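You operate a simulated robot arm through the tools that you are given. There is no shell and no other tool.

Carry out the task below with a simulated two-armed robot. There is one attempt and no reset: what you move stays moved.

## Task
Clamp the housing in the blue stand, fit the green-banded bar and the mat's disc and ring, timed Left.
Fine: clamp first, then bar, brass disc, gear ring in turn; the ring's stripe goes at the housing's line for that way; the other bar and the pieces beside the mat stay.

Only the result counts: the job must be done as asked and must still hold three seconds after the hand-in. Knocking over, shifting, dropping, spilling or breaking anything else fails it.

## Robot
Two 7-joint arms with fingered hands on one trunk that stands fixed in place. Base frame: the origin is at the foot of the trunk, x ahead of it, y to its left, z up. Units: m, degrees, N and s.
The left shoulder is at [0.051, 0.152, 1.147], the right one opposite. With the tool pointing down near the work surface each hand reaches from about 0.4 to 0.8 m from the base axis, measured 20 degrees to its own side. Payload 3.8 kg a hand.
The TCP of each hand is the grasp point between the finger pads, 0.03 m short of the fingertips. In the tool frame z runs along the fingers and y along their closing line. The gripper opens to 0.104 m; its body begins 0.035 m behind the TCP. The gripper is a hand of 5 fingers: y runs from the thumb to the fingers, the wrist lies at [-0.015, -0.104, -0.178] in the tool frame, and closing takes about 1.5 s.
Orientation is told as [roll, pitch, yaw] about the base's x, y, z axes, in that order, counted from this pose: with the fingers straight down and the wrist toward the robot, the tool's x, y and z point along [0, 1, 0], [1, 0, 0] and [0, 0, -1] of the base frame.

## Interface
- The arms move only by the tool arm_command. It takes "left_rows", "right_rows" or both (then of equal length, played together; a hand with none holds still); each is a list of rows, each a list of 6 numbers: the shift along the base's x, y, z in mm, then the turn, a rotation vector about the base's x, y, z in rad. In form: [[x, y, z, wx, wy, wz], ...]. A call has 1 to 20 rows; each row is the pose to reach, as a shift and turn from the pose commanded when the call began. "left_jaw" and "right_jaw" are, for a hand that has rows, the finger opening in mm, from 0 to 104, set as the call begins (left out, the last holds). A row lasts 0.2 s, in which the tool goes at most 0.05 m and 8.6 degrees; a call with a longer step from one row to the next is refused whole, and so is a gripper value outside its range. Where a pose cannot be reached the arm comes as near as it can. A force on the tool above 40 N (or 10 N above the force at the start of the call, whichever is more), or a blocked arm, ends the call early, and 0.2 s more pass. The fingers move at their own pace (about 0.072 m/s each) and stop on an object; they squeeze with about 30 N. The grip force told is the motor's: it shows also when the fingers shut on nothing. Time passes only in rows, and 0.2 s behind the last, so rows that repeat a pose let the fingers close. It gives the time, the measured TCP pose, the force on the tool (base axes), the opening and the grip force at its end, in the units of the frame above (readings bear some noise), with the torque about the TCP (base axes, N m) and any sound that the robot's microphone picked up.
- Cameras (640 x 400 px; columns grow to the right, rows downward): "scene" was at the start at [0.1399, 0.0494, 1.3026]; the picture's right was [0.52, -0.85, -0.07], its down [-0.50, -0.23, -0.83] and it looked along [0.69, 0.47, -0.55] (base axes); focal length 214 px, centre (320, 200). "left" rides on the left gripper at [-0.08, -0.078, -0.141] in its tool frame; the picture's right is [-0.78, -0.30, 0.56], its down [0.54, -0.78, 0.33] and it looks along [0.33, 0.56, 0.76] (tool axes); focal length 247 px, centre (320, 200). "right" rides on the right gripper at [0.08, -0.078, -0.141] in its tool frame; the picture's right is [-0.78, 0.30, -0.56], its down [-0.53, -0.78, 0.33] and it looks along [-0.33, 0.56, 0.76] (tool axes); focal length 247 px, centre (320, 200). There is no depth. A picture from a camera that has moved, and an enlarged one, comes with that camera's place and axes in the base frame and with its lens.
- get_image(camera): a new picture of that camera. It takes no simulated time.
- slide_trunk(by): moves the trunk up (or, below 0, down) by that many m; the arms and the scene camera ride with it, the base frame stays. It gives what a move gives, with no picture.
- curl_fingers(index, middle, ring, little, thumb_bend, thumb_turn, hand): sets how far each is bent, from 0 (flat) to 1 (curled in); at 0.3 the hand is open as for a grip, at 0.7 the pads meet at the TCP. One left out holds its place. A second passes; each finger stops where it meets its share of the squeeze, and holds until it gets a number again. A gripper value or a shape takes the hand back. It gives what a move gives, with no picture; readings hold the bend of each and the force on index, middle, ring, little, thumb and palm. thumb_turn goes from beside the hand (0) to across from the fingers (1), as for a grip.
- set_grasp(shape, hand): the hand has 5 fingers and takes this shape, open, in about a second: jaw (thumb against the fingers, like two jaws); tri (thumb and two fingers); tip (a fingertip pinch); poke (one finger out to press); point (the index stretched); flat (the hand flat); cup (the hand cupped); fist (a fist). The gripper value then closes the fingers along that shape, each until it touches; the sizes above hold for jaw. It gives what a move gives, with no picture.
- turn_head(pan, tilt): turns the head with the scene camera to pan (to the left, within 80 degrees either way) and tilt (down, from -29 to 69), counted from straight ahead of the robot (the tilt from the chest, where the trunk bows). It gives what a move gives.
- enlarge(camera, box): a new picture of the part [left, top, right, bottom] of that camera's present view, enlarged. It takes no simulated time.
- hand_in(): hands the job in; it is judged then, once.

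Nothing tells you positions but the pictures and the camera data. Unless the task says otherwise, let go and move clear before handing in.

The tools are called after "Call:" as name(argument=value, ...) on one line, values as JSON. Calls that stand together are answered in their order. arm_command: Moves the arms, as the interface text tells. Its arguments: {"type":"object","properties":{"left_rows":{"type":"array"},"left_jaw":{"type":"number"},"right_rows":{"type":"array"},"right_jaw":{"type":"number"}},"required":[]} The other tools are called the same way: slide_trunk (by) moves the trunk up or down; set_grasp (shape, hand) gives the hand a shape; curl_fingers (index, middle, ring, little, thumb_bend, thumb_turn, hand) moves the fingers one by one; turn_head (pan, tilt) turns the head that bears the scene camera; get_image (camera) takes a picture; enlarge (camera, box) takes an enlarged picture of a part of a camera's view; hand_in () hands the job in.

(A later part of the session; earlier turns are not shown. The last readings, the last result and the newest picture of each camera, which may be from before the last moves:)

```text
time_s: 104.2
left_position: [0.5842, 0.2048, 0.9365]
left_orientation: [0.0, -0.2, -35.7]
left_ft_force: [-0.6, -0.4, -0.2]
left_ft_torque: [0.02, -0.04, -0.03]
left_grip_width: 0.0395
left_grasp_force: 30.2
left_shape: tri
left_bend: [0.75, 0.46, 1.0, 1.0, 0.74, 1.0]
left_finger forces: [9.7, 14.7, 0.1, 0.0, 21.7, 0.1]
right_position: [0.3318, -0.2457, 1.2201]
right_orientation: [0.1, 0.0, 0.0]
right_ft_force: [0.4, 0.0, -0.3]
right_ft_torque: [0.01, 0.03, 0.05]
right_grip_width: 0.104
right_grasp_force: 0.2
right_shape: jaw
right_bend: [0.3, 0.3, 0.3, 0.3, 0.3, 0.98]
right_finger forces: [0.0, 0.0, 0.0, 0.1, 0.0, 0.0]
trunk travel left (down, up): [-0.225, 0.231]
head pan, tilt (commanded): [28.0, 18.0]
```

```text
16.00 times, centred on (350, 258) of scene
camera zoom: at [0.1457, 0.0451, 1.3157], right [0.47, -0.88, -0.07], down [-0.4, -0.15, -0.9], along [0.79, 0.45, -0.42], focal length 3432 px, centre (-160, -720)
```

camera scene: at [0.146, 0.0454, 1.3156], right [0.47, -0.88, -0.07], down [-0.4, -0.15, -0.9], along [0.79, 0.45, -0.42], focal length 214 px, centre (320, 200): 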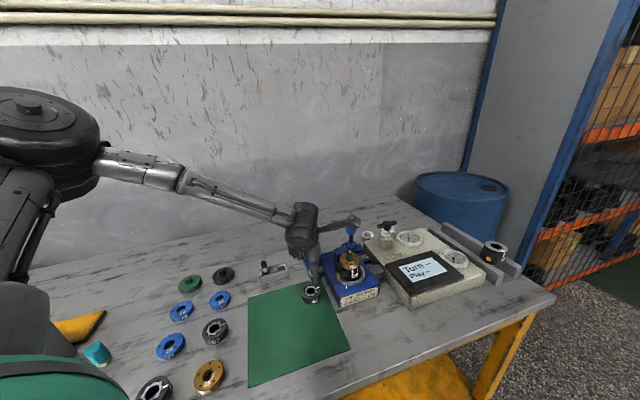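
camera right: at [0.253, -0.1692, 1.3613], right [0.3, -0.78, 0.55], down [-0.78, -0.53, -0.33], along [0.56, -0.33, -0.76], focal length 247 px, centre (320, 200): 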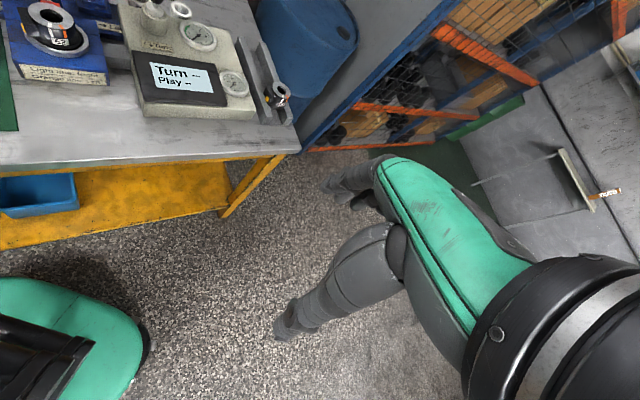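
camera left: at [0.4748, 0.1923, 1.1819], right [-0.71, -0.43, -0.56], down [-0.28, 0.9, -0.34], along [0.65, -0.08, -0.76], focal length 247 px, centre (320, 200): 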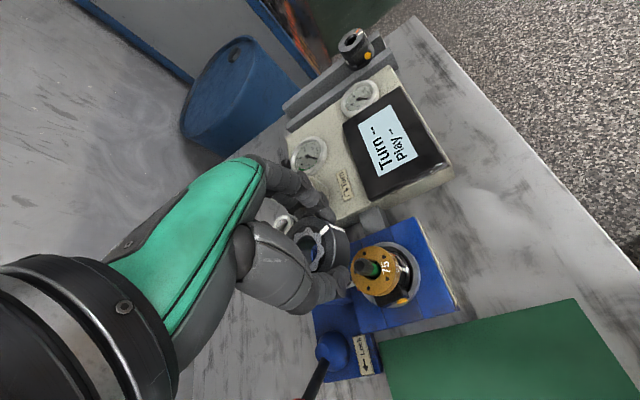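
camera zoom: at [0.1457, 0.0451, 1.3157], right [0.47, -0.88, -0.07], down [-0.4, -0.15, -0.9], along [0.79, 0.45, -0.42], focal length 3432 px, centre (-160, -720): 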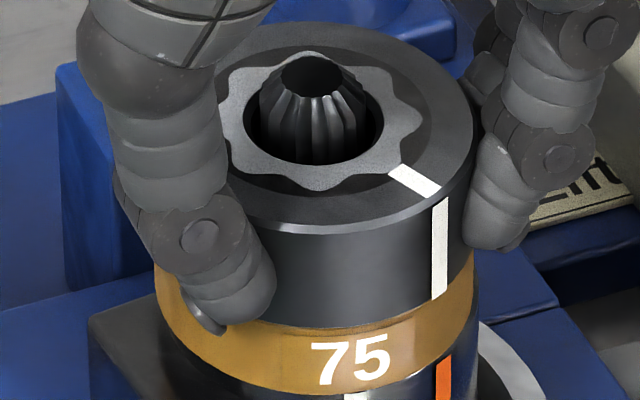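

The ring's weight is now on the disc. I'll release gently in two steps.

Call:
arm_command(left_rows=[[0, 0, 0, 0, 0, 0], [0, 0, 0, 0, 0, 0], [0, 0, 0, 0, 0, 0]], left_jaw=58)

Call:
enlarge(camera="scene", box=[325, 240, 375, 280])

Call:
enlarge(camera="left", box=[240, 180, 400, 320])

```text
time_s: 105.0
left_position: [0.5842, 0.2056, 0.9378]
left_orientation: [0.0, -0.2, -35.8]
left_ft_force: [-0.6, 0.8, -0.5]
left_ft_torque: [-0.01, 0.01, 0.0]
left_grip_width: 0.0576
left_grasp_force: 0.1
left_shape: tri
left_bend: [0.74, 0.42, 0.99, 0.99, 0.67, 1.0]
left_finger forces: [0.0, 0.0, 0.0, 0.0, 0.2, 0.0]
right_position: [0.3304, -0.2463, 1.22]
right_orientation: [0.1, 0.1, 0.1]
right_ft_force: [-0.5, 0.2, -0.5]
right_ft_torque: [0.01, 0.01, 0.02]
right_grip_width: 0.1035
right_grasp_force: 0.0
right_shape: jaw
right_bend: [0.3, 0.3, 0.3, 0.3, 0.3, 0.98]
right_finger forces: [0.0, 0.0, 0.0, 0.1, 0.0, 0.1]
trunk travel left (down, up): [-0.225, 0.231]
head pan, tilt (commanded): [28.0, 18.0]
```

```text
10.00 times, centred on (350, 260) of scene
camera zoom: at [0.1459, 0.0452, 1.3156], right [0.47, -0.88, -0.07], down [-0.4, -0.15, -0.9], along [0.79, 0.45, -0.42], focal length 2145 px, centre (20, -400)
```

zoom: 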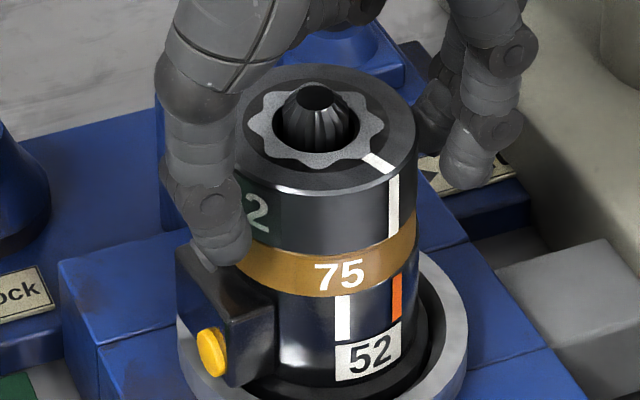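

```text
2.86 times, centred on (320, 250) of left
camera zoom: at [0.4737, 0.1862, 1.0771], right [-0.69, -0.46, -0.56], down [-0.32, 0.89, -0.33], along [0.65, -0.05, -0.76], focal length 706 px, centre (320, 57)
```

zoom: 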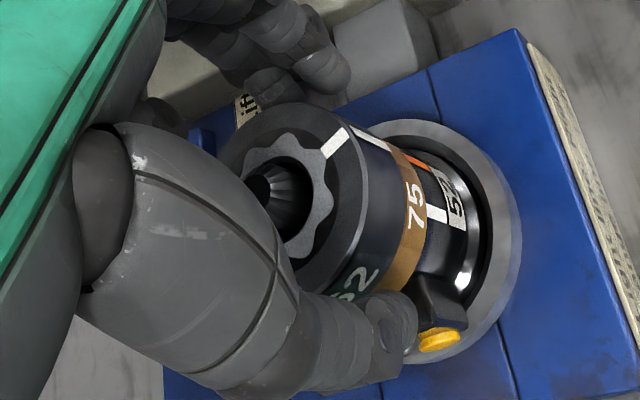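

The ring is seated and released, stripe over the orange line. I'll open wider and rise straight up clear of it.

Call:
arm_command(left_rows=[[0, 0, 0, 0, 0, 0], [0, 0, 0, 0, 0, 0], [0, 0, 6, 0, 0, 0], [0, 0, 16, 0, 0, 0], [0, 0, 32, 0, 0, 0], [0, 0, 55, 0, 0, 0], [0, 0, 85, 0, 0, 0], [0, 0, 120, 0, 0, 0], [-20, 10, 150, 0, 0, 0], [-50, 30, 175, 0, 0, 0], [-80, 60, 190, 0, 0, 0]], left_jaw=80)

Call:
enlarge(camera="scene", box=[330, 240, 370, 265])

Call:
enlarge(camera="scene", box=[330, 253, 370, 278])

Call:
get_image(camera="scene")

Call:
get_image(camera="left")

```text
time_s: 107.4
left_position: [0.5033, 0.2676, 1.1264]
left_orientation: [0.0, -0.3, -35.8]
left_ft_force: [0.9, 0.5, -0.2]
left_ft_torque: [-0.02, -0.01, 0.04]
left_grip_width: 0.0798
left_grasp_force: 0.0
left_shape: tri
left_bend: [0.26, 0.35, 0.99, 0.99, 0.53, 0.99]
left_finger forces: [0.1, 0.0, 0.0, 0.1, 0.1, 0.0]
right_position: [0.33, -0.2444, 1.221]
right_orientation: [0.0, -0.1, 0.0]
right_ft_force: [-0.2, -0.6, -0.2]
right_ft_torque: [-0.04, -0.01, -0.01]
right_grip_width: 0.1039
right_grasp_force: 0.1
right_shape: jaw
right_bend: [0.3, 0.3, 0.3, 0.3, 0.3, 0.98]
right_finger forces: [0.0, 0.0, 0.0, 0.0, 0.0, 0.1]
trunk travel left (down, up): [-0.225, 0.231]
head pan, tilt (commanded): [28.0, 18.0]
```

```text
16.00 times, centred on (350, 252) of scene
camera zoom: at [0.1446, 0.0464, 1.3158], right [0.46, -0.88, -0.06], down [-0.4, -0.15, -0.9], along [0.79, 0.45, -0.42], focal length 3432 px, centre (-160, -640)
```

zoom: 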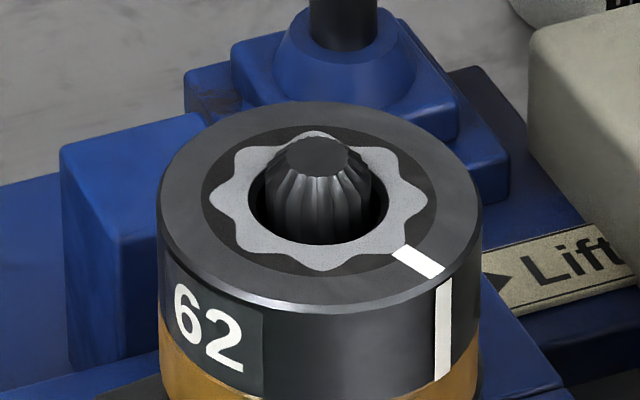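

```text
16.00 times, centred on (350, 266) of scene
camera zoom: at [0.1446, 0.0464, 1.3158], right [0.46, -0.88, -0.06], down [-0.4, -0.15, -0.9], along [0.79, 0.45, -0.42], focal length 3432 px, centre (-160, -848)
```

zoom: 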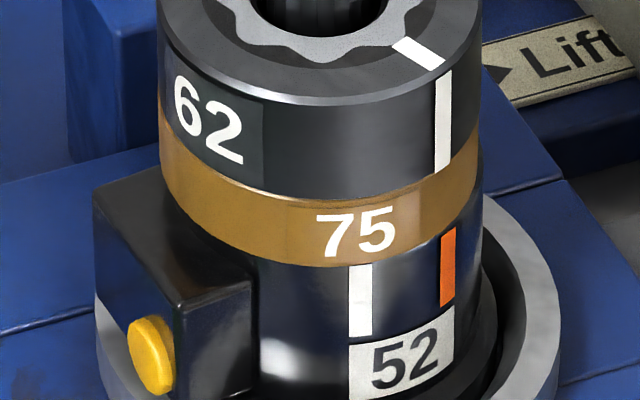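

```text
taken
camera scene: at [0.1446, 0.0464, 1.3158], right [0.46, -0.88, -0.06], down [-0.4, -0.15, -0.9], along [0.79, 0.45, -0.42], focal length 214 px, centre (320, 200)
```

scene: 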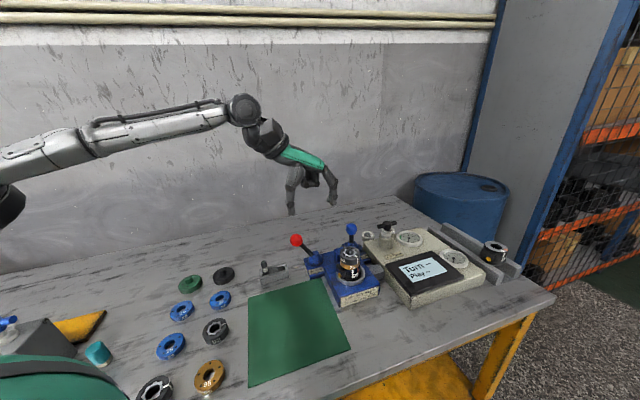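

```text
taken
camera left: at [0.3922, 0.2477, 1.2666], right [-0.69, -0.46, -0.56], down [-0.32, 0.89, -0.34], along [0.65, -0.06, -0.76], focal length 247 px, centre (320, 200)
```

left: 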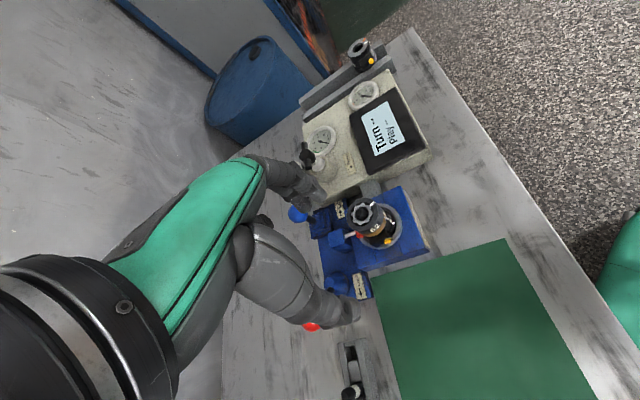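

The stack looks right. I'll swing the left camera round to face the orange line squarely and verify the stripe's alignment from there.

Call:
arm_command(left_rows=[[0, -10, 5, 0, 0, 0.12], [0, -25, 5, 0, 0, 0.24], [0, -40, 5, 0, 0, 0.36], [0, -55, 0, 0, 0, 0.48], [0, -70, -5, 0, 0, 0.6], [0, -85, -10, 0, 0, 0.72], [0, -100, -20, 0, 0, 0.84], [5, -115, -30, 0, 0, 0.96], [10, -130, -40, 0, 0, 1.08], [15, -145, -50, 0, 0, 1.2], [21, -155, -60, 0, 0, 1.305], [21, -155, -60, 0, 0, 1.305]])

Call:
get_image(camera="left")

Call:
enlarge(camera="left", box=[270, 150, 370, 250])

```text
time_s: 110.0
left_position: [0.5239, 0.1114, 1.0658]
left_orientation: [-0.1, -0.4, 39.1]
left_ft_force: [0.9, -0.3, -0.6]
left_ft_torque: [0.02, 0.0, 0.01]
left_grip_width: 0.0797
left_grasp_force: 0.0
left_shape: tri
left_bend: [0.26, 0.35, 0.99, 0.99, 0.53, 0.99]
left_finger forces: [0.0, 0.1, 0.0, 0.1, 0.0, 0.0]
right_position: [0.3304, -0.2465, 1.2209]
right_orientation: [0.1, 0.0, 0.0]
right_ft_force: [0.2, 0.5, -0.6]
right_ft_torque: [-0.01, 0.0, 0.01]
right_grip_width: 0.1036
right_grasp_force: 0.1
right_shape: jaw
right_bend: [0.3, 0.3, 0.3, 0.3, 0.3, 0.98]
right_finger forces: [0.0, 0.0, 0.0, 0.0, 0.1, 0.0]
trunk travel left (down, up): [-0.225, 0.231]
head pan, tilt (commanded): [28.0, 18.0]
```

```text
taken
camera left: at [0.5136, 0.0001, 1.2067], right [0.26, -0.79, -0.56], down [-0.94, -0.07, -0.34], along [0.22, 0.61, -0.76], focal length 247 px, centre (320, 200)
```

left: 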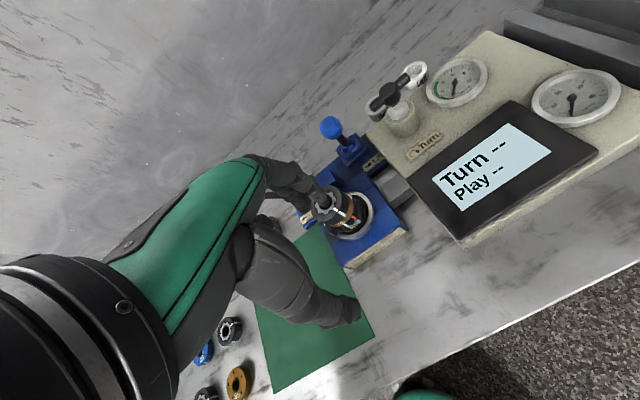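

```text
4.00 times, centred on (320, 200) of left
camera zoom: at [0.5136, 0.0001, 1.2067], right [0.26, -0.79, -0.56], down [-0.94, -0.07, -0.34], along [0.22, 0.61, -0.76], focal length 988 px, centre (320, 200)
```

zoom: 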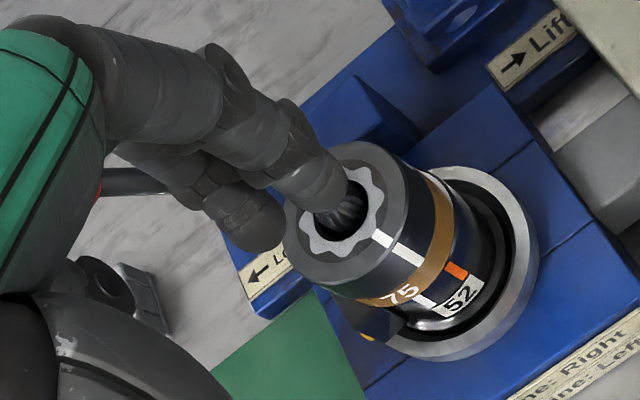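

Call:
enlarge(camera="left", box=[320, 190, 370, 222])

```text
12.50 times, centred on (345, 206) of left
camera zoom: at [0.5136, 0.0001, 1.2067], right [0.26, -0.79, -0.56], down [-0.94, -0.07, -0.34], along [0.22, 0.61, -0.76], focal length 3087 px, centre (8, 125)
```

zoom: 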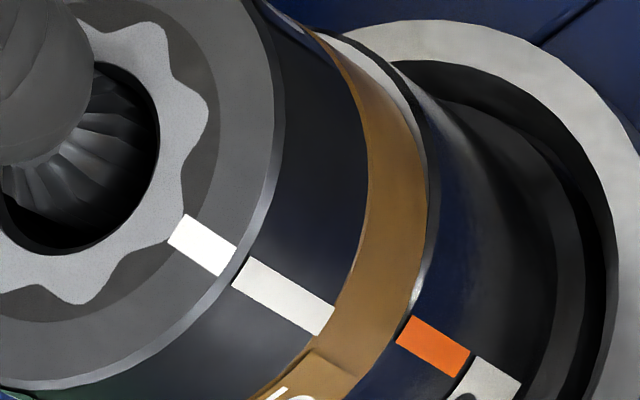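

From this angle the orange line looks a few degrees beyond the stripe, more than the head camera suggested. I'll fold the fingers out of the way to see both edges of the stack and measure properly.

Call:
set_grasp(hand="left", shape="fist")

Call:
enlarge(camera="left", box=[290, 170, 390, 240])

Call:
enlarge(camera="left", box=[305, 178, 385, 228])

```text
time_s: 110.9
left_position: [0.524, 0.1112, 1.0656]
left_orientation: [0.1, -0.2, 39.1]
left_ft_force: [0.4, 0.8, 0.2]
left_ft_torque: [-0.03, 0.01, -0.02]
left_grip_width: 0.0001
left_grasp_force: 0.1
left_shape: fist
left_bend: [1.0, 1.0, 1.0, 1.0, 0.85, 0.85]
left_finger forces: [0.0, 0.1, 0.0, 0.1, 0.0, 0.0]
right_position: [0.3323, -0.2461, 1.2194]
right_orientation: [0.1, 0.0, 0.1]
right_ft_force: [0.2, 0.1, -0.1]
right_ft_torque: [-0.01, 0.02, -0.02]
right_grip_width: 0.1034
right_grasp_force: 0.0
right_shape: jaw
right_bend: [0.3, 0.3, 0.3, 0.3, 0.3, 0.98]
right_finger forces: [0.1, 0.0, 0.0, 0.1, 0.1, 0.1]
trunk travel left (down, up): [-0.225, 0.231]
head pan, tilt (commanded): [28.0, 18.0]
```

```text
5.71 times, centred on (340, 205) of left
camera zoom: at [0.5139, -0.0006, 1.2061], right [0.26, -0.79, -0.56], down [-0.94, -0.07, -0.34], along [0.22, 0.61, -0.76], focal length 1411 px, centre (206, 171)
```

zoom: 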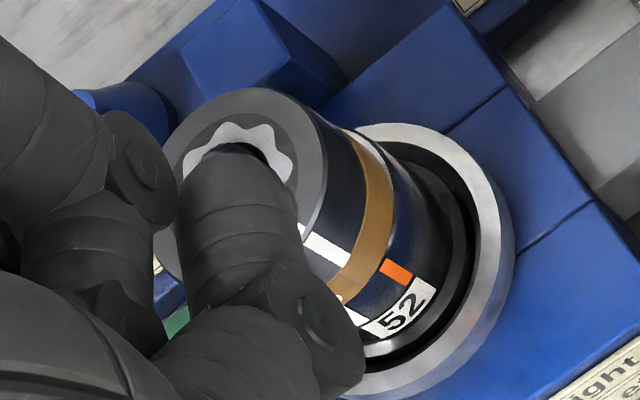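

```text
8.00 times, centred on (345, 203) of left
camera zoom: at [0.5139, -0.0006, 1.2061], right [0.26, -0.79, -0.56], down [-0.94, -0.07, -0.34], along [0.22, 0.61, -0.76], focal length 1976 px, centre (120, 176)
```

zoom: 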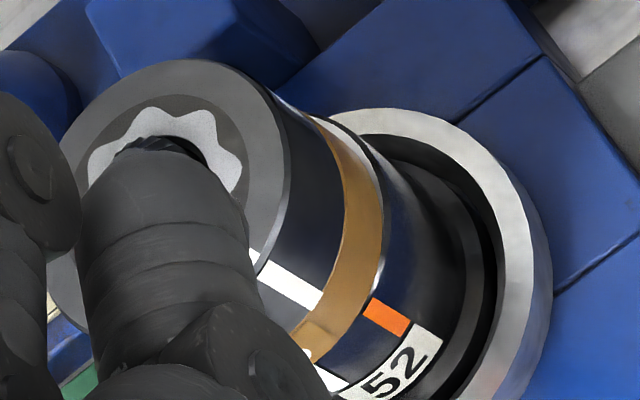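

The thumb now hides part of it. I'll turn the hand further (yaw about 70) so the stack appears clear of the hand and viewed from the orange-line side.

Call:
arm_command(left_rows=[[-3, 10, 8, 0, 0, 0.09], [-6, 22, 10, 0, 0, 0.18], [-9, 34, 10, 0, 0, 0.27], [-12, 46, 10, 0, 0, 0.36], [-15, 58, 10, 0, 0, 0.45], [-19, 70, 10, 0, 0, 0.54]])

Call:
get_image(camera="left")

Call:
enlarge(camera="left", box=[380, 170, 460, 230])

```text
time_s: 112.3
left_position: [0.5059, 0.1812, 1.0773]
left_orientation: [0.0, -0.2, 70.1]
left_ft_force: [-0.7, 0.2, 0.1]
left_ft_torque: [0.01, 0.0, 0.03]
left_grip_width: 0.0002
left_grasp_force: 0.0
left_shape: fist
left_bend: [1.0, 1.0, 1.0, 1.0, 0.85, 0.85]
left_finger forces: [0.1, 0.0, 0.1, 0.1, 0.0, 0.1]
right_position: [0.3307, -0.2446, 1.2193]
right_orientation: [0.1, -0.1, 0.1]
right_ft_force: [-0.6, -0.8, -0.5]
right_ft_torque: [0.03, 0.01, 0.02]
right_grip_width: 0.1038
right_grasp_force: 0.0
right_shape: jaw
right_bend: [0.3, 0.3, 0.3, 0.3, 0.3, 0.98]
right_finger forces: [0.0, 0.1, 0.0, 0.0, 0.0, 0.0]
trunk travel left (down, up): [-0.225, 0.231]
head pan, tilt (commanded): [28.0, 18.0]
```

```text
taken
camera left: at [0.5539, 0.0799, 1.2166], right [0.63, -0.54, -0.56], down [-0.77, -0.55, -0.34], along [-0.12, 0.64, -0.76], focal length 247 px, centre (320, 200)
```

left: 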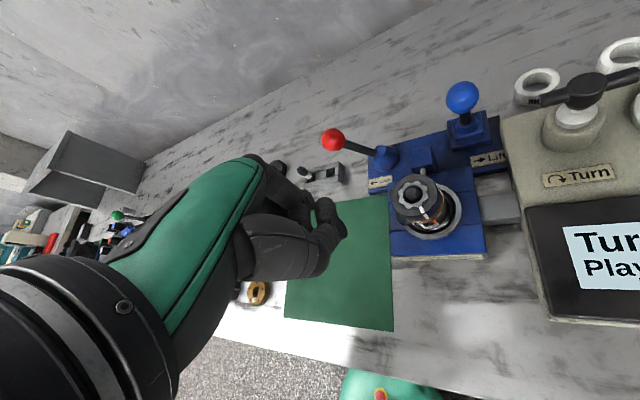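

```text
6.67 times, centred on (420, 200) of left
camera zoom: at [0.5539, 0.0799, 1.2166], right [0.63, -0.54, -0.56], down [-0.77, -0.55, -0.34], along [-0.12, 0.64, -0.76], focal length 1646 px, centre (-347, 200)
```

zoom: 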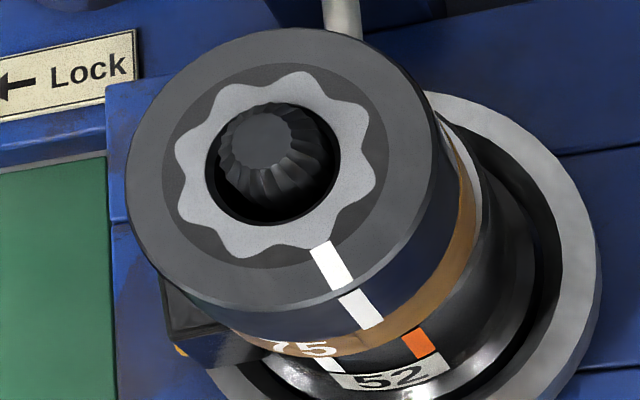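

This view shows the ring and disc sit about 2 mm toward the stand's left, and the stripe needs a few degrees more to meet the orange line. I'll zoom in to quantify both.

Call:
enlarge(camera="left", box=[415, 180, 455, 205])

Call:
enlarge(camera="left", box=[400, 205, 440, 230])

Call:
enlarge(camera="left", box=[375, 170, 475, 245])

```text
16.00 times, centred on (435, 192) of left
camera zoom: at [0.5539, 0.0799, 1.2166], right [0.63, -0.54, -0.56], down [-0.77, -0.55, -0.34], along [-0.12, 0.64, -0.76], focal length 3952 px, centre (-1520, 320)
```

zoom: 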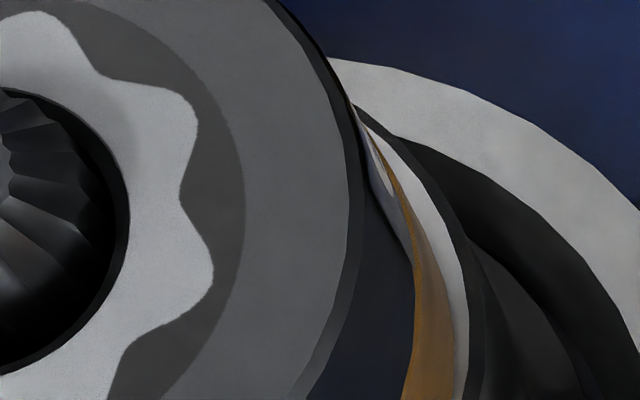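

```text
16.00 times, centred on (420, 218) of left
camera zoom: at [0.5539, 0.0799, 1.2166], right [0.63, -0.54, -0.56], down [-0.77, -0.55, -0.34], along [-0.12, 0.64, -0.76], focal length 3952 px, centre (-1280, -80)
```

zoom: 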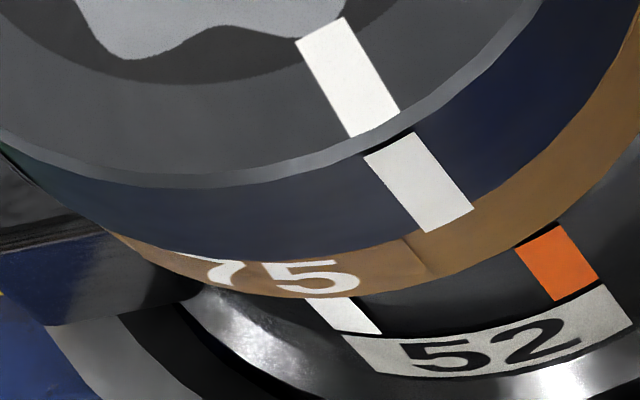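

```text
5.33 times, centred on (425, 208) of left
camera zoom: at [0.5539, 0.0799, 1.2166], right [0.63, -0.54, -0.56], down [-0.77, -0.55, -0.34], along [-0.12, 0.64, -0.76], focal length 1317 px, centre (-240, 160)
```

zoom: 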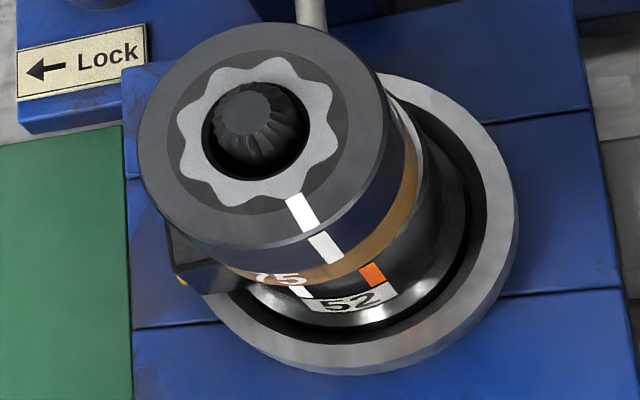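

Separating the two effects: the ring and disc sit about 2 mm toward -x, and the stripe is roughly 3–4 degrees short of the orange line. I'll re-grip both gently and correct this; first I move back above the stack.

Call:
set_grasp(hand="left", shape="tri")

Call:
arm_command(left_rows=[[5, 2, 5, 0, 0, -0.12], [12, 4, 5, 0, 0, -0.24], [20, 6, 5, 0, 0, -0.36], [30, 9, 5, 0, 0, -0.48], [40, 12, 5, 0, 0, -0.6], [50, 15, 5, 0, 0, -0.72], [60, 18, 5, 0, 0, -0.84], [70, 20, 5, 0, 0, -0.96], [80, 22, 0, 0, 0, -1.08], [86, 22.5, -10, 0, 0, -1.187], [86, 22.5, -20, 0, 0, -1.187]], left_jaw=80)

Call:
get_image(camera="left")

Call:
enlarge(camera="left", box=[300, 190, 440, 310])

```text
time_s: 113.2
left_position: [0.5058, 0.1809, 1.0769]
left_orientation: [-0.1, -0.2, 69.9]
left_ft_force: [-0.2, 0.2, 0.6]
left_ft_torque: [-0.01, -0.02, 0.0]
left_grip_width: 0.1035
left_grasp_force: 0.0
left_shape: tri
left_bend: [0.3, 0.3, 0.99, 0.99, 0.3, 0.97]
left_finger forces: [0.0, 0.0, 0.0, 0.0, 0.0, 0.1]
right_position: [0.3316, -0.2457, 1.2212]
right_orientation: [0.1, 0.0, 0.1]
right_ft_force: [-0.8, -0.2, 1.1]
right_ft_torque: [0.0, 0.01, -0.01]
right_grip_width: 0.1033
right_grasp_force: 0.0
right_shape: jaw
right_bend: [0.3, 0.3, 0.3, 0.3, 0.3, 0.98]
right_finger forces: [0.1, 0.0, 0.1, 0.0, 0.1, 0.1]
trunk travel left (down, up): [-0.225, 0.231]
head pan, tilt (commanded): [28.0, 18.0]
```

```text
time_s: 115.6
left_position: [0.5919, 0.2023, 1.0562]
left_orientation: [0.0, -0.1, 2.0]
left_ft_force: [-0.6, 1.1, 0.3]
left_ft_torque: [0.04, 0.01, -0.02]
left_grip_width: 0.0801
left_grasp_force: 0.0
left_shape: tri
left_bend: [0.26, 0.35, 0.99, 0.99, 0.52, 0.99]
left_finger forces: [0.0, 0.0, 0.1, 0.1, 0.0, 0.0]
right_position: [0.331, -0.2466, 1.2193]
right_orientation: [0.1, 0.0, 0.1]
right_ft_force: [0.6, 0.2, 0.6]
right_ft_torque: [0.0, -0.01, -0.01]
right_grip_width: 0.1037
right_grasp_force: 0.1
right_shape: jaw
right_bend: [0.3, 0.3, 0.3, 0.3, 0.3, 0.98]
right_finger forces: [0.0, 0.0, 0.0, 0.0, 0.0, 0.0]
trunk travel left (down, up): [-0.225, 0.231]
head pan, tilt (commanded): [28.0, 18.0]
```

```text
taken
camera left: at [0.5159, 0.1205, 1.1969], right [-0.27, -0.79, -0.56], down [-0.79, 0.51, -0.34], along [0.55, 0.35, -0.76], focal length 247 px, centre (320, 200)
```

left: 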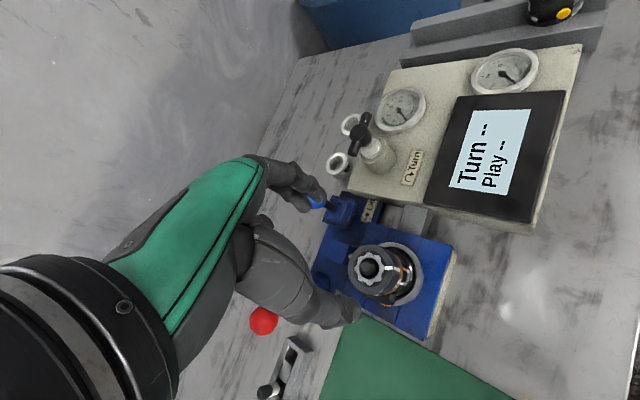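

```text
3.33 times, centred on (370, 250) of left
camera zoom: at [0.5159, 0.1205, 1.1969], right [-0.27, -0.79, -0.56], down [-0.79, 0.51, -0.34], along [0.55, 0.35, -0.76], focal length 823 px, centre (153, 33)
```

zoom: 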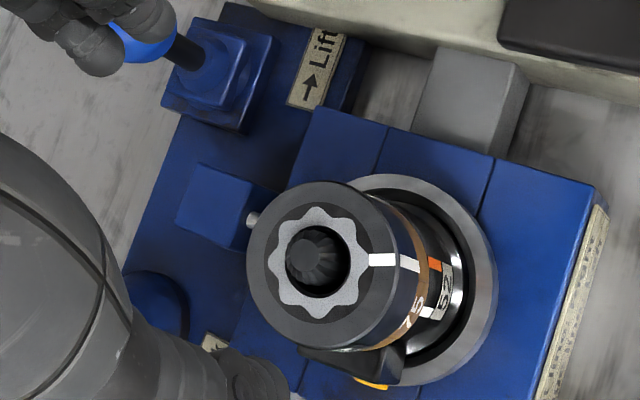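

This is another clear view of stripe and orange line together; I'll zoom in on it for a cross-check.

Call:
enlarge(camera="left", box=[340, 230, 420, 290])

Call:
enlarge(camera="left", box=[375, 235, 425, 267])

```text
6.67 times, centred on (380, 260) of left
camera zoom: at [0.5159, 0.1205, 1.1969], right [-0.27, -0.79, -0.56], down [-0.79, 0.51, -0.34], along [0.55, 0.35, -0.76], focal length 1646 px, centre (-80, -200)
```

zoom: 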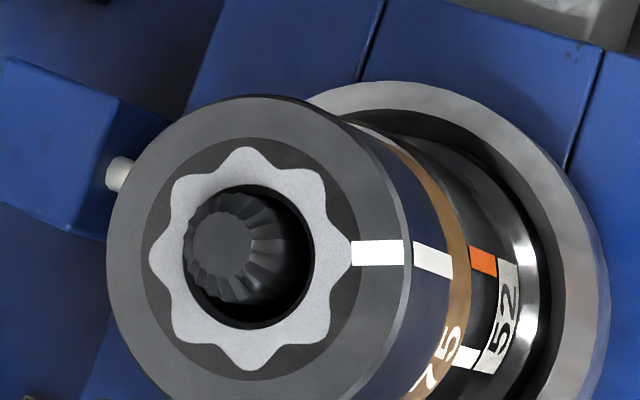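

```text
12.50 times, centred on (400, 251) of left
camera zoom: at [0.5159, 0.1205, 1.1969], right [-0.27, -0.79, -0.56], down [-0.79, 0.51, -0.34], along [0.55, 0.35, -0.76], focal length 3087 px, centre (-680, -438)
```

zoom: 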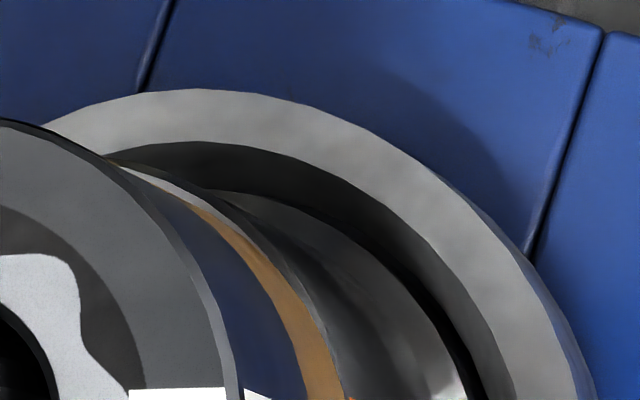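

I'll lower around the ring (not squeezing yet) at its current centre.

Call:
arm_command(left_rows=[[-1, 1, -25, 0, 0, 0], [-1, 1, -50, 0, 0, 0], [-1, 1, -75, 0, 0, 0], [-1, 1, -95, 0, 0, 0], [-1, 1, -110, 0, 0, 0], [-1, 1, -120, 0, 0, 0], [-1, 1, -126, 0, 0, 0]])

Call:
enlarge(camera="left", box=[240, 180, 400, 320])

Call:
enlarge(camera="scene", box=[320, 235, 380, 275])

```text
time_s: 117.2
left_position: [0.591, 0.2037, 0.9298]
left_orientation: [0.0, -0.2, 1.9]
left_ft_force: [0.1, 0.8, -0.3]
left_ft_torque: [-0.01, 0.01, 0.04]
left_grip_width: 0.0802
left_grasp_force: 0.1
left_shape: tri
left_bend: [0.26, 0.35, 0.99, 0.99, 0.52, 0.99]
left_finger forces: [0.0, 0.0, 0.0, 0.1, 0.0, 0.0]
right_position: [0.3311, -0.2453, 1.2194]
right_orientation: [0.1, 0.0, 0.2]
right_ft_force: [-0.4, -0.1, -0.2]
right_ft_torque: [0.0, 0.04, 0.0]
right_grip_width: 0.1036
right_grasp_force: 0.0
right_shape: jaw
right_bend: [0.3, 0.3, 0.3, 0.3, 0.3, 0.98]
right_finger forces: [0.0, 0.0, 0.0, 0.1, 0.1, 0.0]
trunk travel left (down, up): [-0.225, 0.231]
head pan, tilt (commanded): [28.0, 18.0]
```

```text
2.86 times, centred on (320, 250) of left
camera zoom: at [0.5149, 0.1211, 1.0705], right [-0.27, -0.79, -0.56], down [-0.79, 0.51, -0.33], along [0.55, 0.35, -0.76], focal length 706 px, centre (320, 57)
```

zoom: 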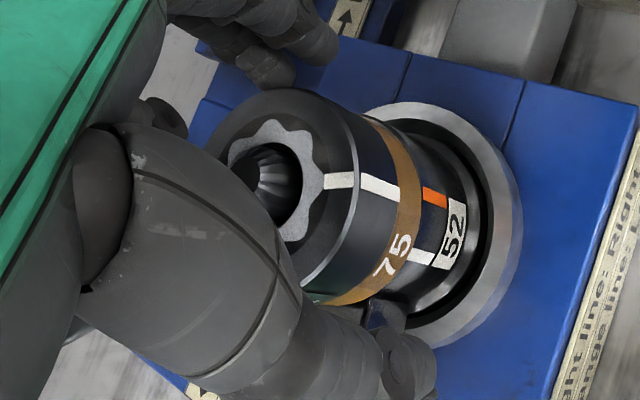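

```text
10.00 times, centred on (350, 255) of scene
camera zoom: at [0.1461, 0.0453, 1.3156], right [0.47, -0.88, -0.07], down [-0.4, -0.15, -0.9], along [0.79, 0.45, -0.42], focal length 2145 px, centre (20, -350)
```

zoom: 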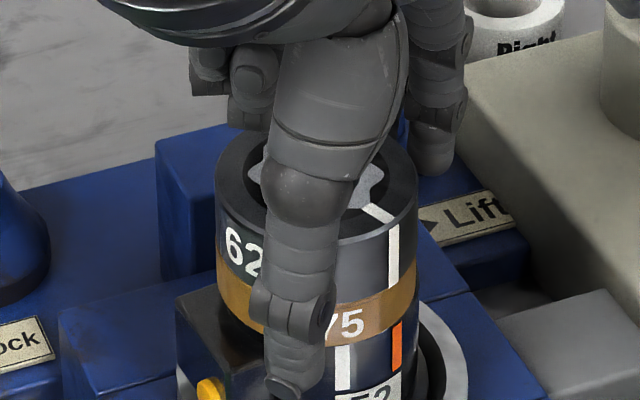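

Fingers are around the ring. I'll close gently on it.

Call:
arm_command(left_rows=[[0, 0, 0, 0, 0, 0], [0, 0, 0, 0, 0, 0], [0, 0, 0, 0, 0, 0], [0, 0, 0, 0, 0, 0], [0, 0, 0, 0, 0, 0], [0, 0, 0, 0, 0, 0]], left_jaw=42)

Call:
enlarge(camera="left", box=[240, 180, 400, 320])

Call:
enlarge(camera="scene", box=[320, 235, 380, 275])

```text
time_s: 118.6
left_position: [0.5903, 0.2027, 0.9314]
left_orientation: [0.1, -0.3, 2.0]
left_ft_force: [3.3, -0.9, 4.5]
left_ft_torque: [-0.06, -0.17, 0.0]
left_grip_width: 0.032
left_grasp_force: 29.9
left_shape: tri
left_bend: [0.74, 0.47, 1.0, 1.0, 0.76, 1.0]
left_finger forces: [12.0, 15.9, 0.0, 0.0, 26.3, 0.1]
right_position: [0.3313, -0.2468, 1.2204]
right_orientation: [0.1, -0.1, 0.2]
right_ft_force: [0.0, 0.4, 0.0]
right_ft_torque: [0.0, -0.02, 0.01]
right_grip_width: 0.1034
right_grasp_force: 0.0
right_shape: jaw
right_bend: [0.3, 0.3, 0.3, 0.3, 0.3, 0.98]
right_finger forces: [0.1, 0.1, 0.0, 0.0, 0.0, 0.0]
trunk travel left (down, up): [-0.225, 0.231]
head pan, tilt (commanded): [28.0, 18.0]
```

```text
2.86 times, centred on (320, 250) of left
camera zoom: at [0.5149, 0.1204, 1.0715], right [-0.27, -0.79, -0.56], down [-0.79, 0.51, -0.34], along [0.55, 0.35, -0.76], focal length 706 px, centre (320, 57)
```

zoom: 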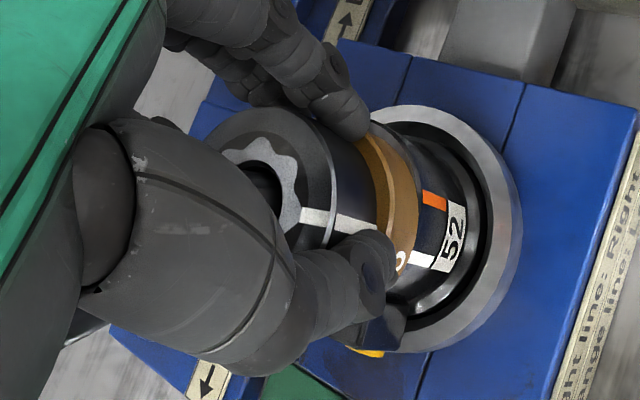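

```text
10.00 times, centred on (350, 255) of scene
camera zoom: at [0.1459, 0.0447, 1.3157], right [0.46, -0.88, -0.07], down [-0.4, -0.14, -0.9], along [0.79, 0.45, -0.42], focal length 2145 px, centre (20, -350)
```

zoom: 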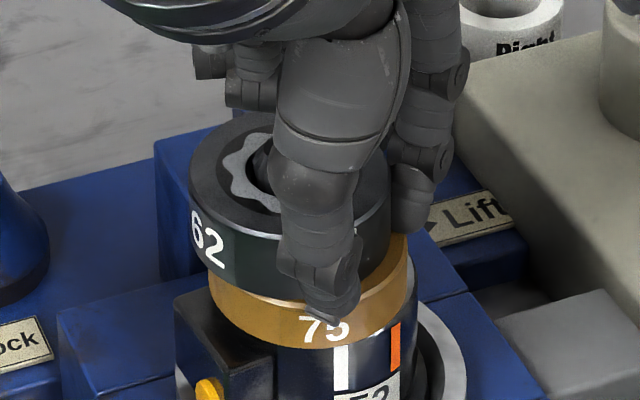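

Closing nudged the ring sideways and turned it about 15–20 degrees clockwise; it's still around the bar. I'll look closely before correcting it while it's in the grip.

Call:
enlarge(camera="scene", box=[330, 240, 370, 265])

Call:
enlarge(camera="scene", box=[325, 250, 375, 282])

Call:
enlarge(camera="left", box=[280, 190, 380, 270])

```text
16.00 times, centred on (350, 252) of scene
camera zoom: at [0.1459, 0.0447, 1.3157], right [0.46, -0.88, -0.07], down [-0.4, -0.14, -0.9], along [0.79, 0.45, -0.42], focal length 3432 px, centre (-160, -640)
```

zoom: 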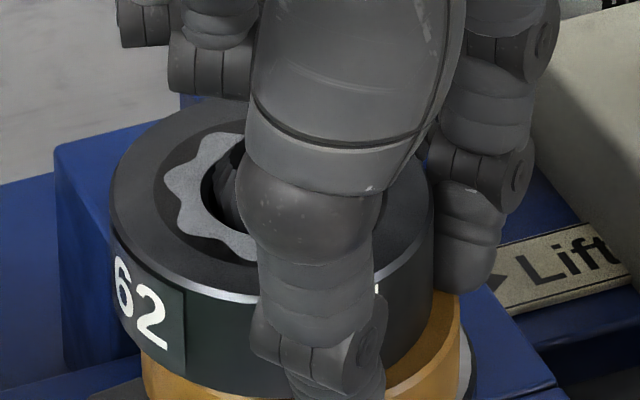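

```text
12.50 times, centred on (350, 266) of scene
camera zoom: at [0.1459, 0.0447, 1.3157], right [0.46, -0.88, -0.07], down [-0.4, -0.14, -0.9], along [0.79, 0.45, -0.42], focal length 2681 px, centre (-55, -625)
```

zoom: 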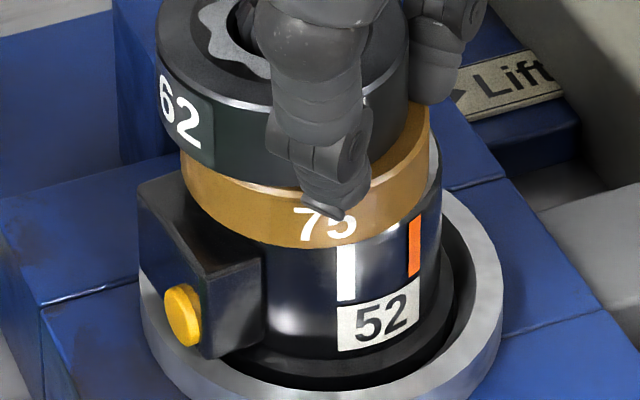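

```text
5.00 times, centred on (330, 230) of left
camera zoom: at [0.5149, 0.1204, 1.0715], right [-0.27, -0.79, -0.56], down [-0.79, 0.51, -0.34], along [0.55, 0.35, -0.76], focal length 1235 px, centre (270, 50)
```

zoom: 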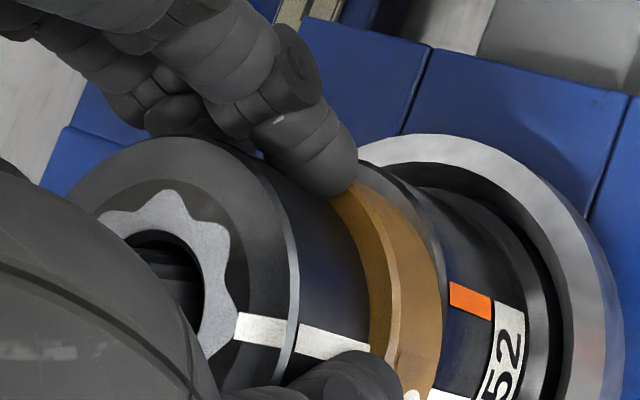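

The ring slid about 1 cm to +y in the closing grip, leaning the bar. While it's still held I'll bring it back over the housing's centre slowly.

Call:
arm_command(left_rows=[[0.3, -1.5, 0, 0, 0, 0], [0.6, -3, 0, 0, 0, 0], [0.9, -4.5, 0, 0, 0, 0], [1.2, -6, 0, 0, 0, 0], [1.5, -7.5, 0, 0, 0, 0], [1.7, -9, 0, 0, 0, 0]])

Call:
enlarge(camera="scene", box=[325, 245, 375, 277])

Call:
enlarge(camera="left", box=[260, 180, 400, 290])

```text
time_s: 120.0
left_position: [0.5918, 0.1961, 0.9301]
left_orientation: [0.0, -0.2, 2.0]
left_ft_force: [0.3, 5.2, 5.3]
left_ft_torque: [0.19, -0.2, 0.11]
left_grip_width: 0.031
left_grasp_force: 30.2
left_shape: tri
left_bend: [0.74, 0.47, 1.0, 1.0, 0.75, 1.0]
left_finger forces: [10.7, 18.5, 0.0, 0.1, 26.9, 0.1]
right_position: [0.3315, -0.2433, 1.22]
right_orientation: [0.1, 0.0, 0.1]
right_ft_force: [-0.6, 0.5, 0.1]
right_ft_torque: [0.01, -0.01, -0.05]
right_grip_width: 0.104
right_grasp_force: 0.0
right_shape: jaw
right_bend: [0.3, 0.3, 0.3, 0.3, 0.3, 0.98]
right_finger forces: [0.1, 0.1, 0.0, 0.0, 0.1, 0.0]
trunk travel left (down, up): [-0.225, 0.231]
head pan, tilt (commanded): [28.0, 18.0]
```

```text
12.50 times, centred on (350, 261) of scene
camera zoom: at [0.1451, 0.0457, 1.3157], right [0.47, -0.88, -0.07], down [-0.4, -0.15, -0.9], along [0.79, 0.45, -0.42], focal length 2681 px, centre (-55, -562)
```

zoom: 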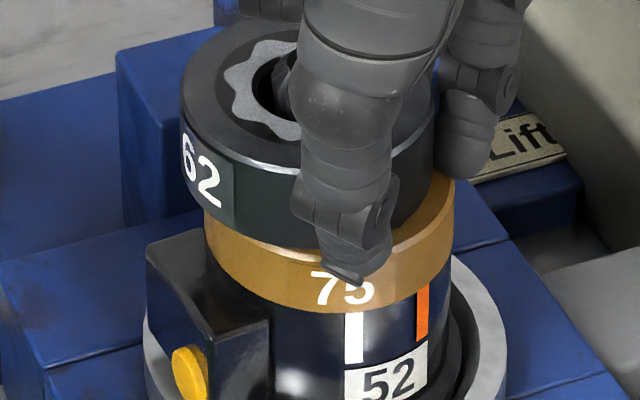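

```text
3.64 times, centred on (330, 235) of left
camera zoom: at [0.5159, 0.1132, 1.0713], right [-0.27, -0.79, -0.56], down [-0.79, 0.51, -0.34], along [0.55, 0.35, -0.76], focal length 898 px, centre (284, 73)
```

zoom: 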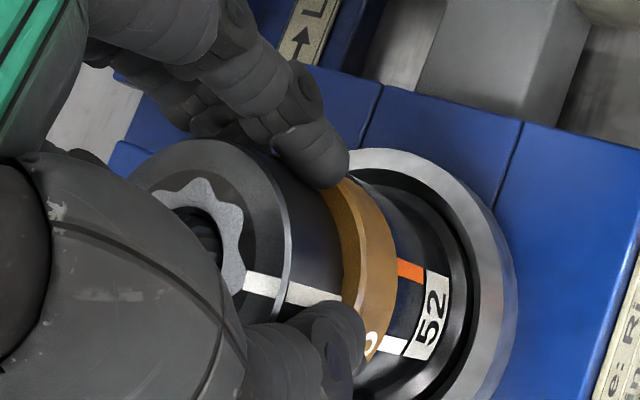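

The ring and disc are now skewed relative to each other by a few millimetres because the fingers touch both. I'll lift the ring slightly to separate it from the disc and re-seat it cleanly.

Call:
arm_command(left_rows=[[0, 0, 1.5, 0, 0, 0], [0, 0, 3, 0, 0, 0], [0, 0, 5, 0, 0, 0]])

Call:
enlarge(camera="scene", box=[325, 245, 375, 277])

Call:
enlarge(camera="left", box=[260, 180, 400, 290])

```text
time_s: 120.8
left_position: [0.5916, 0.1938, 0.9335]
left_orientation: [0.0, 0.0, 1.9]
left_ft_force: [0.6, -0.3, -4.5]
left_ft_torque: [-0.08, 0.01, -0.01]
left_grip_width: 0.03
left_grasp_force: 30.2
left_shape: tri
left_bend: [0.74, 0.47, 1.0, 1.0, 0.75, 1.0]
left_finger forces: [11.1, 14.8, 0.0, 0.0, 23.9, 0.0]
right_position: [0.3319, -0.2449, 1.2196]
right_orientation: [0.1, 0.1, 0.1]
right_ft_force: [0.8, 0.5, 1.2]
right_ft_torque: [0.02, -0.02, 0.0]
right_grip_width: 0.1035
right_grasp_force: 0.1
right_shape: jaw
right_bend: [0.3, 0.3, 0.3, 0.3, 0.3, 0.98]
right_finger forces: [0.1, 0.1, 0.0, 0.0, 0.0, 0.0]
trunk travel left (down, up): [-0.225, 0.231]
head pan, tilt (commanded): [28.0, 18.0]
```

```text
12.50 times, centred on (350, 261) of scene
camera zoom: at [0.1467, 0.0453, 1.3154], right [0.46, -0.88, -0.07], down [-0.4, -0.15, -0.9], along [0.79, 0.45, -0.42], focal length 2681 px, centre (-55, -562)
```

zoom: 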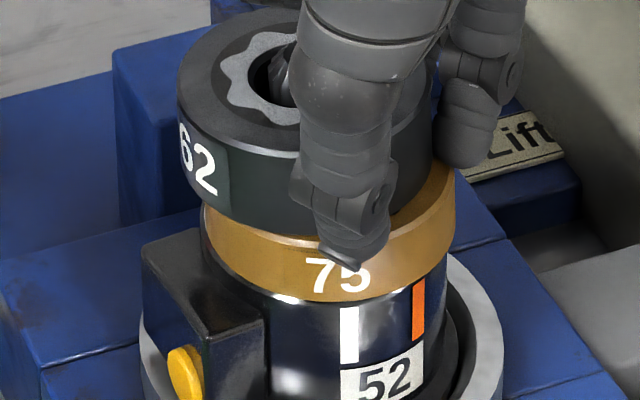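

```text
3.64 times, centred on (330, 235) of left
camera zoom: at [0.5167, 0.1123, 1.0749], right [-0.27, -0.79, -0.56], down [-0.79, 0.51, -0.33], along [0.54, 0.35, -0.76], focal length 898 px, centre (284, 73)
```

zoom: 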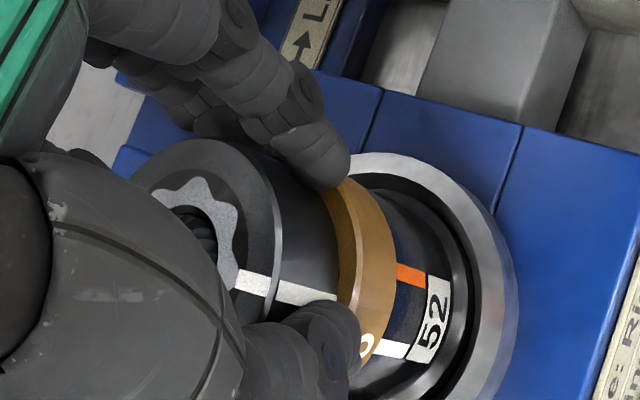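

The fingers hold ring and disc together. I'll set them back down, release, and then re-grip only the ring higher up.

Call:
arm_command(left_rows=[[0, 0.5, -2, 0, 0, 0], [0, 1, -4, 0, 0, 0], [0, 1, -5, 0, 0, 0]])

Call:
arm_command(left_rows=[[0, 0, 0, 0, 0, 0], [0, 0, 0, 0, 0, 0], [0, 0, 0, 0, 0, 0], [0, 0, 0, 0, 0, 0]], left_jaw=70)

Call:
enlarge(camera="scene", box=[325, 245, 375, 277])

Call:
enlarge(camera="left", box=[260, 180, 400, 290])

```text
time_s: 121.6
left_position: [0.5935, 0.1951, 0.9314]
left_orientation: [0.1, -0.4, 2.0]
left_ft_force: [-0.2, -2.3, 6.3]
left_ft_torque: [0.01, -0.29, -0.06]
left_grip_width: 0.0296
left_grasp_force: 30.1
left_shape: tri
left_bend: [0.74, 0.47, 1.0, 1.0, 0.75, 1.0]
left_finger forces: [11.4, 19.0, 0.0, 0.1, 25.4, 0.1]
right_position: [0.3307, -0.2467, 1.22]
right_orientation: [0.1, 0.0, 0.1]
right_ft_force: [0.0, 0.3, 0.5]
right_ft_torque: [-0.01, 0.0, 0.0]
right_grip_width: 0.1037
right_grasp_force: 0.0
right_shape: jaw
right_bend: [0.3, 0.3, 0.3, 0.3, 0.3, 0.98]
right_finger forces: [0.0, 0.1, 0.0, 0.0, 0.0, 0.0]
trunk travel left (down, up): [-0.225, 0.231]
head pan, tilt (commanded): [28.0, 18.0]
```

```text
time_s: 122.6
left_position: [0.5922, 0.1963, 0.9293]
left_orientation: [0.0, -0.2, 2.0]
left_ft_force: [-0.3, 0.4, 0.3]
left_ft_torque: [0.03, -0.02, -0.02]
left_grip_width: 0.0696
left_grasp_force: 0.1
left_shape: tri
left_bend: [0.73, 0.38, 0.99, 0.99, 0.6, 1.0]
left_finger forces: [0.0, 0.1, 0.1, 0.0, 0.0, 0.0]
right_position: [0.3315, -0.2452, 1.2206]
right_orientation: [0.1, 0.0, 0.1]
right_ft_force: [0.3, -1.5, -1.3]
right_ft_torque: [0.02, 0.01, 0.0]
right_grip_width: 0.1036
right_grasp_force: 0.1
right_shape: jaw
right_bend: [0.3, 0.3, 0.3, 0.3, 0.3, 0.98]
right_finger forces: [0.0, 0.0, 0.0, 0.0, 0.0, 0.0]
trunk travel left (down, up): [-0.225, 0.231]
head pan, tilt (commanded): [28.0, 18.0]
```

```text
12.50 times, centred on (350, 261) of scene
camera zoom: at [0.1461, 0.0453, 1.3156], right [0.47, -0.88, -0.07], down [-0.4, -0.15, -0.9], along [0.79, 0.45, -0.42], focal length 2681 px, centre (-55, -562)
```

zoom: 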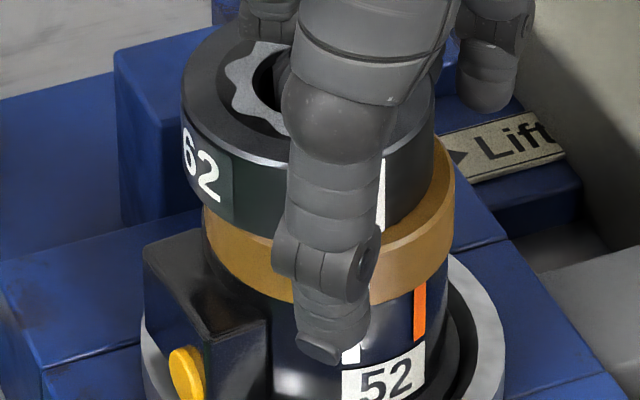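

```text
3.64 times, centred on (330, 235) of left
camera zoom: at [0.5169, 0.1139, 1.0702], right [-0.27, -0.79, -0.56], down [-0.79, 0.51, -0.33], along [0.55, 0.35, -0.76], focal length 898 px, centre (284, 73)
```

zoom: 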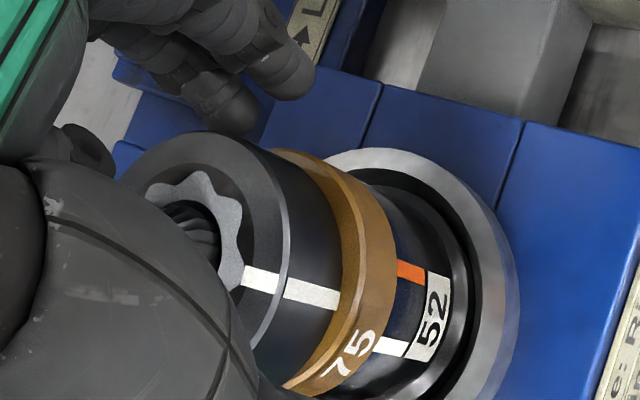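

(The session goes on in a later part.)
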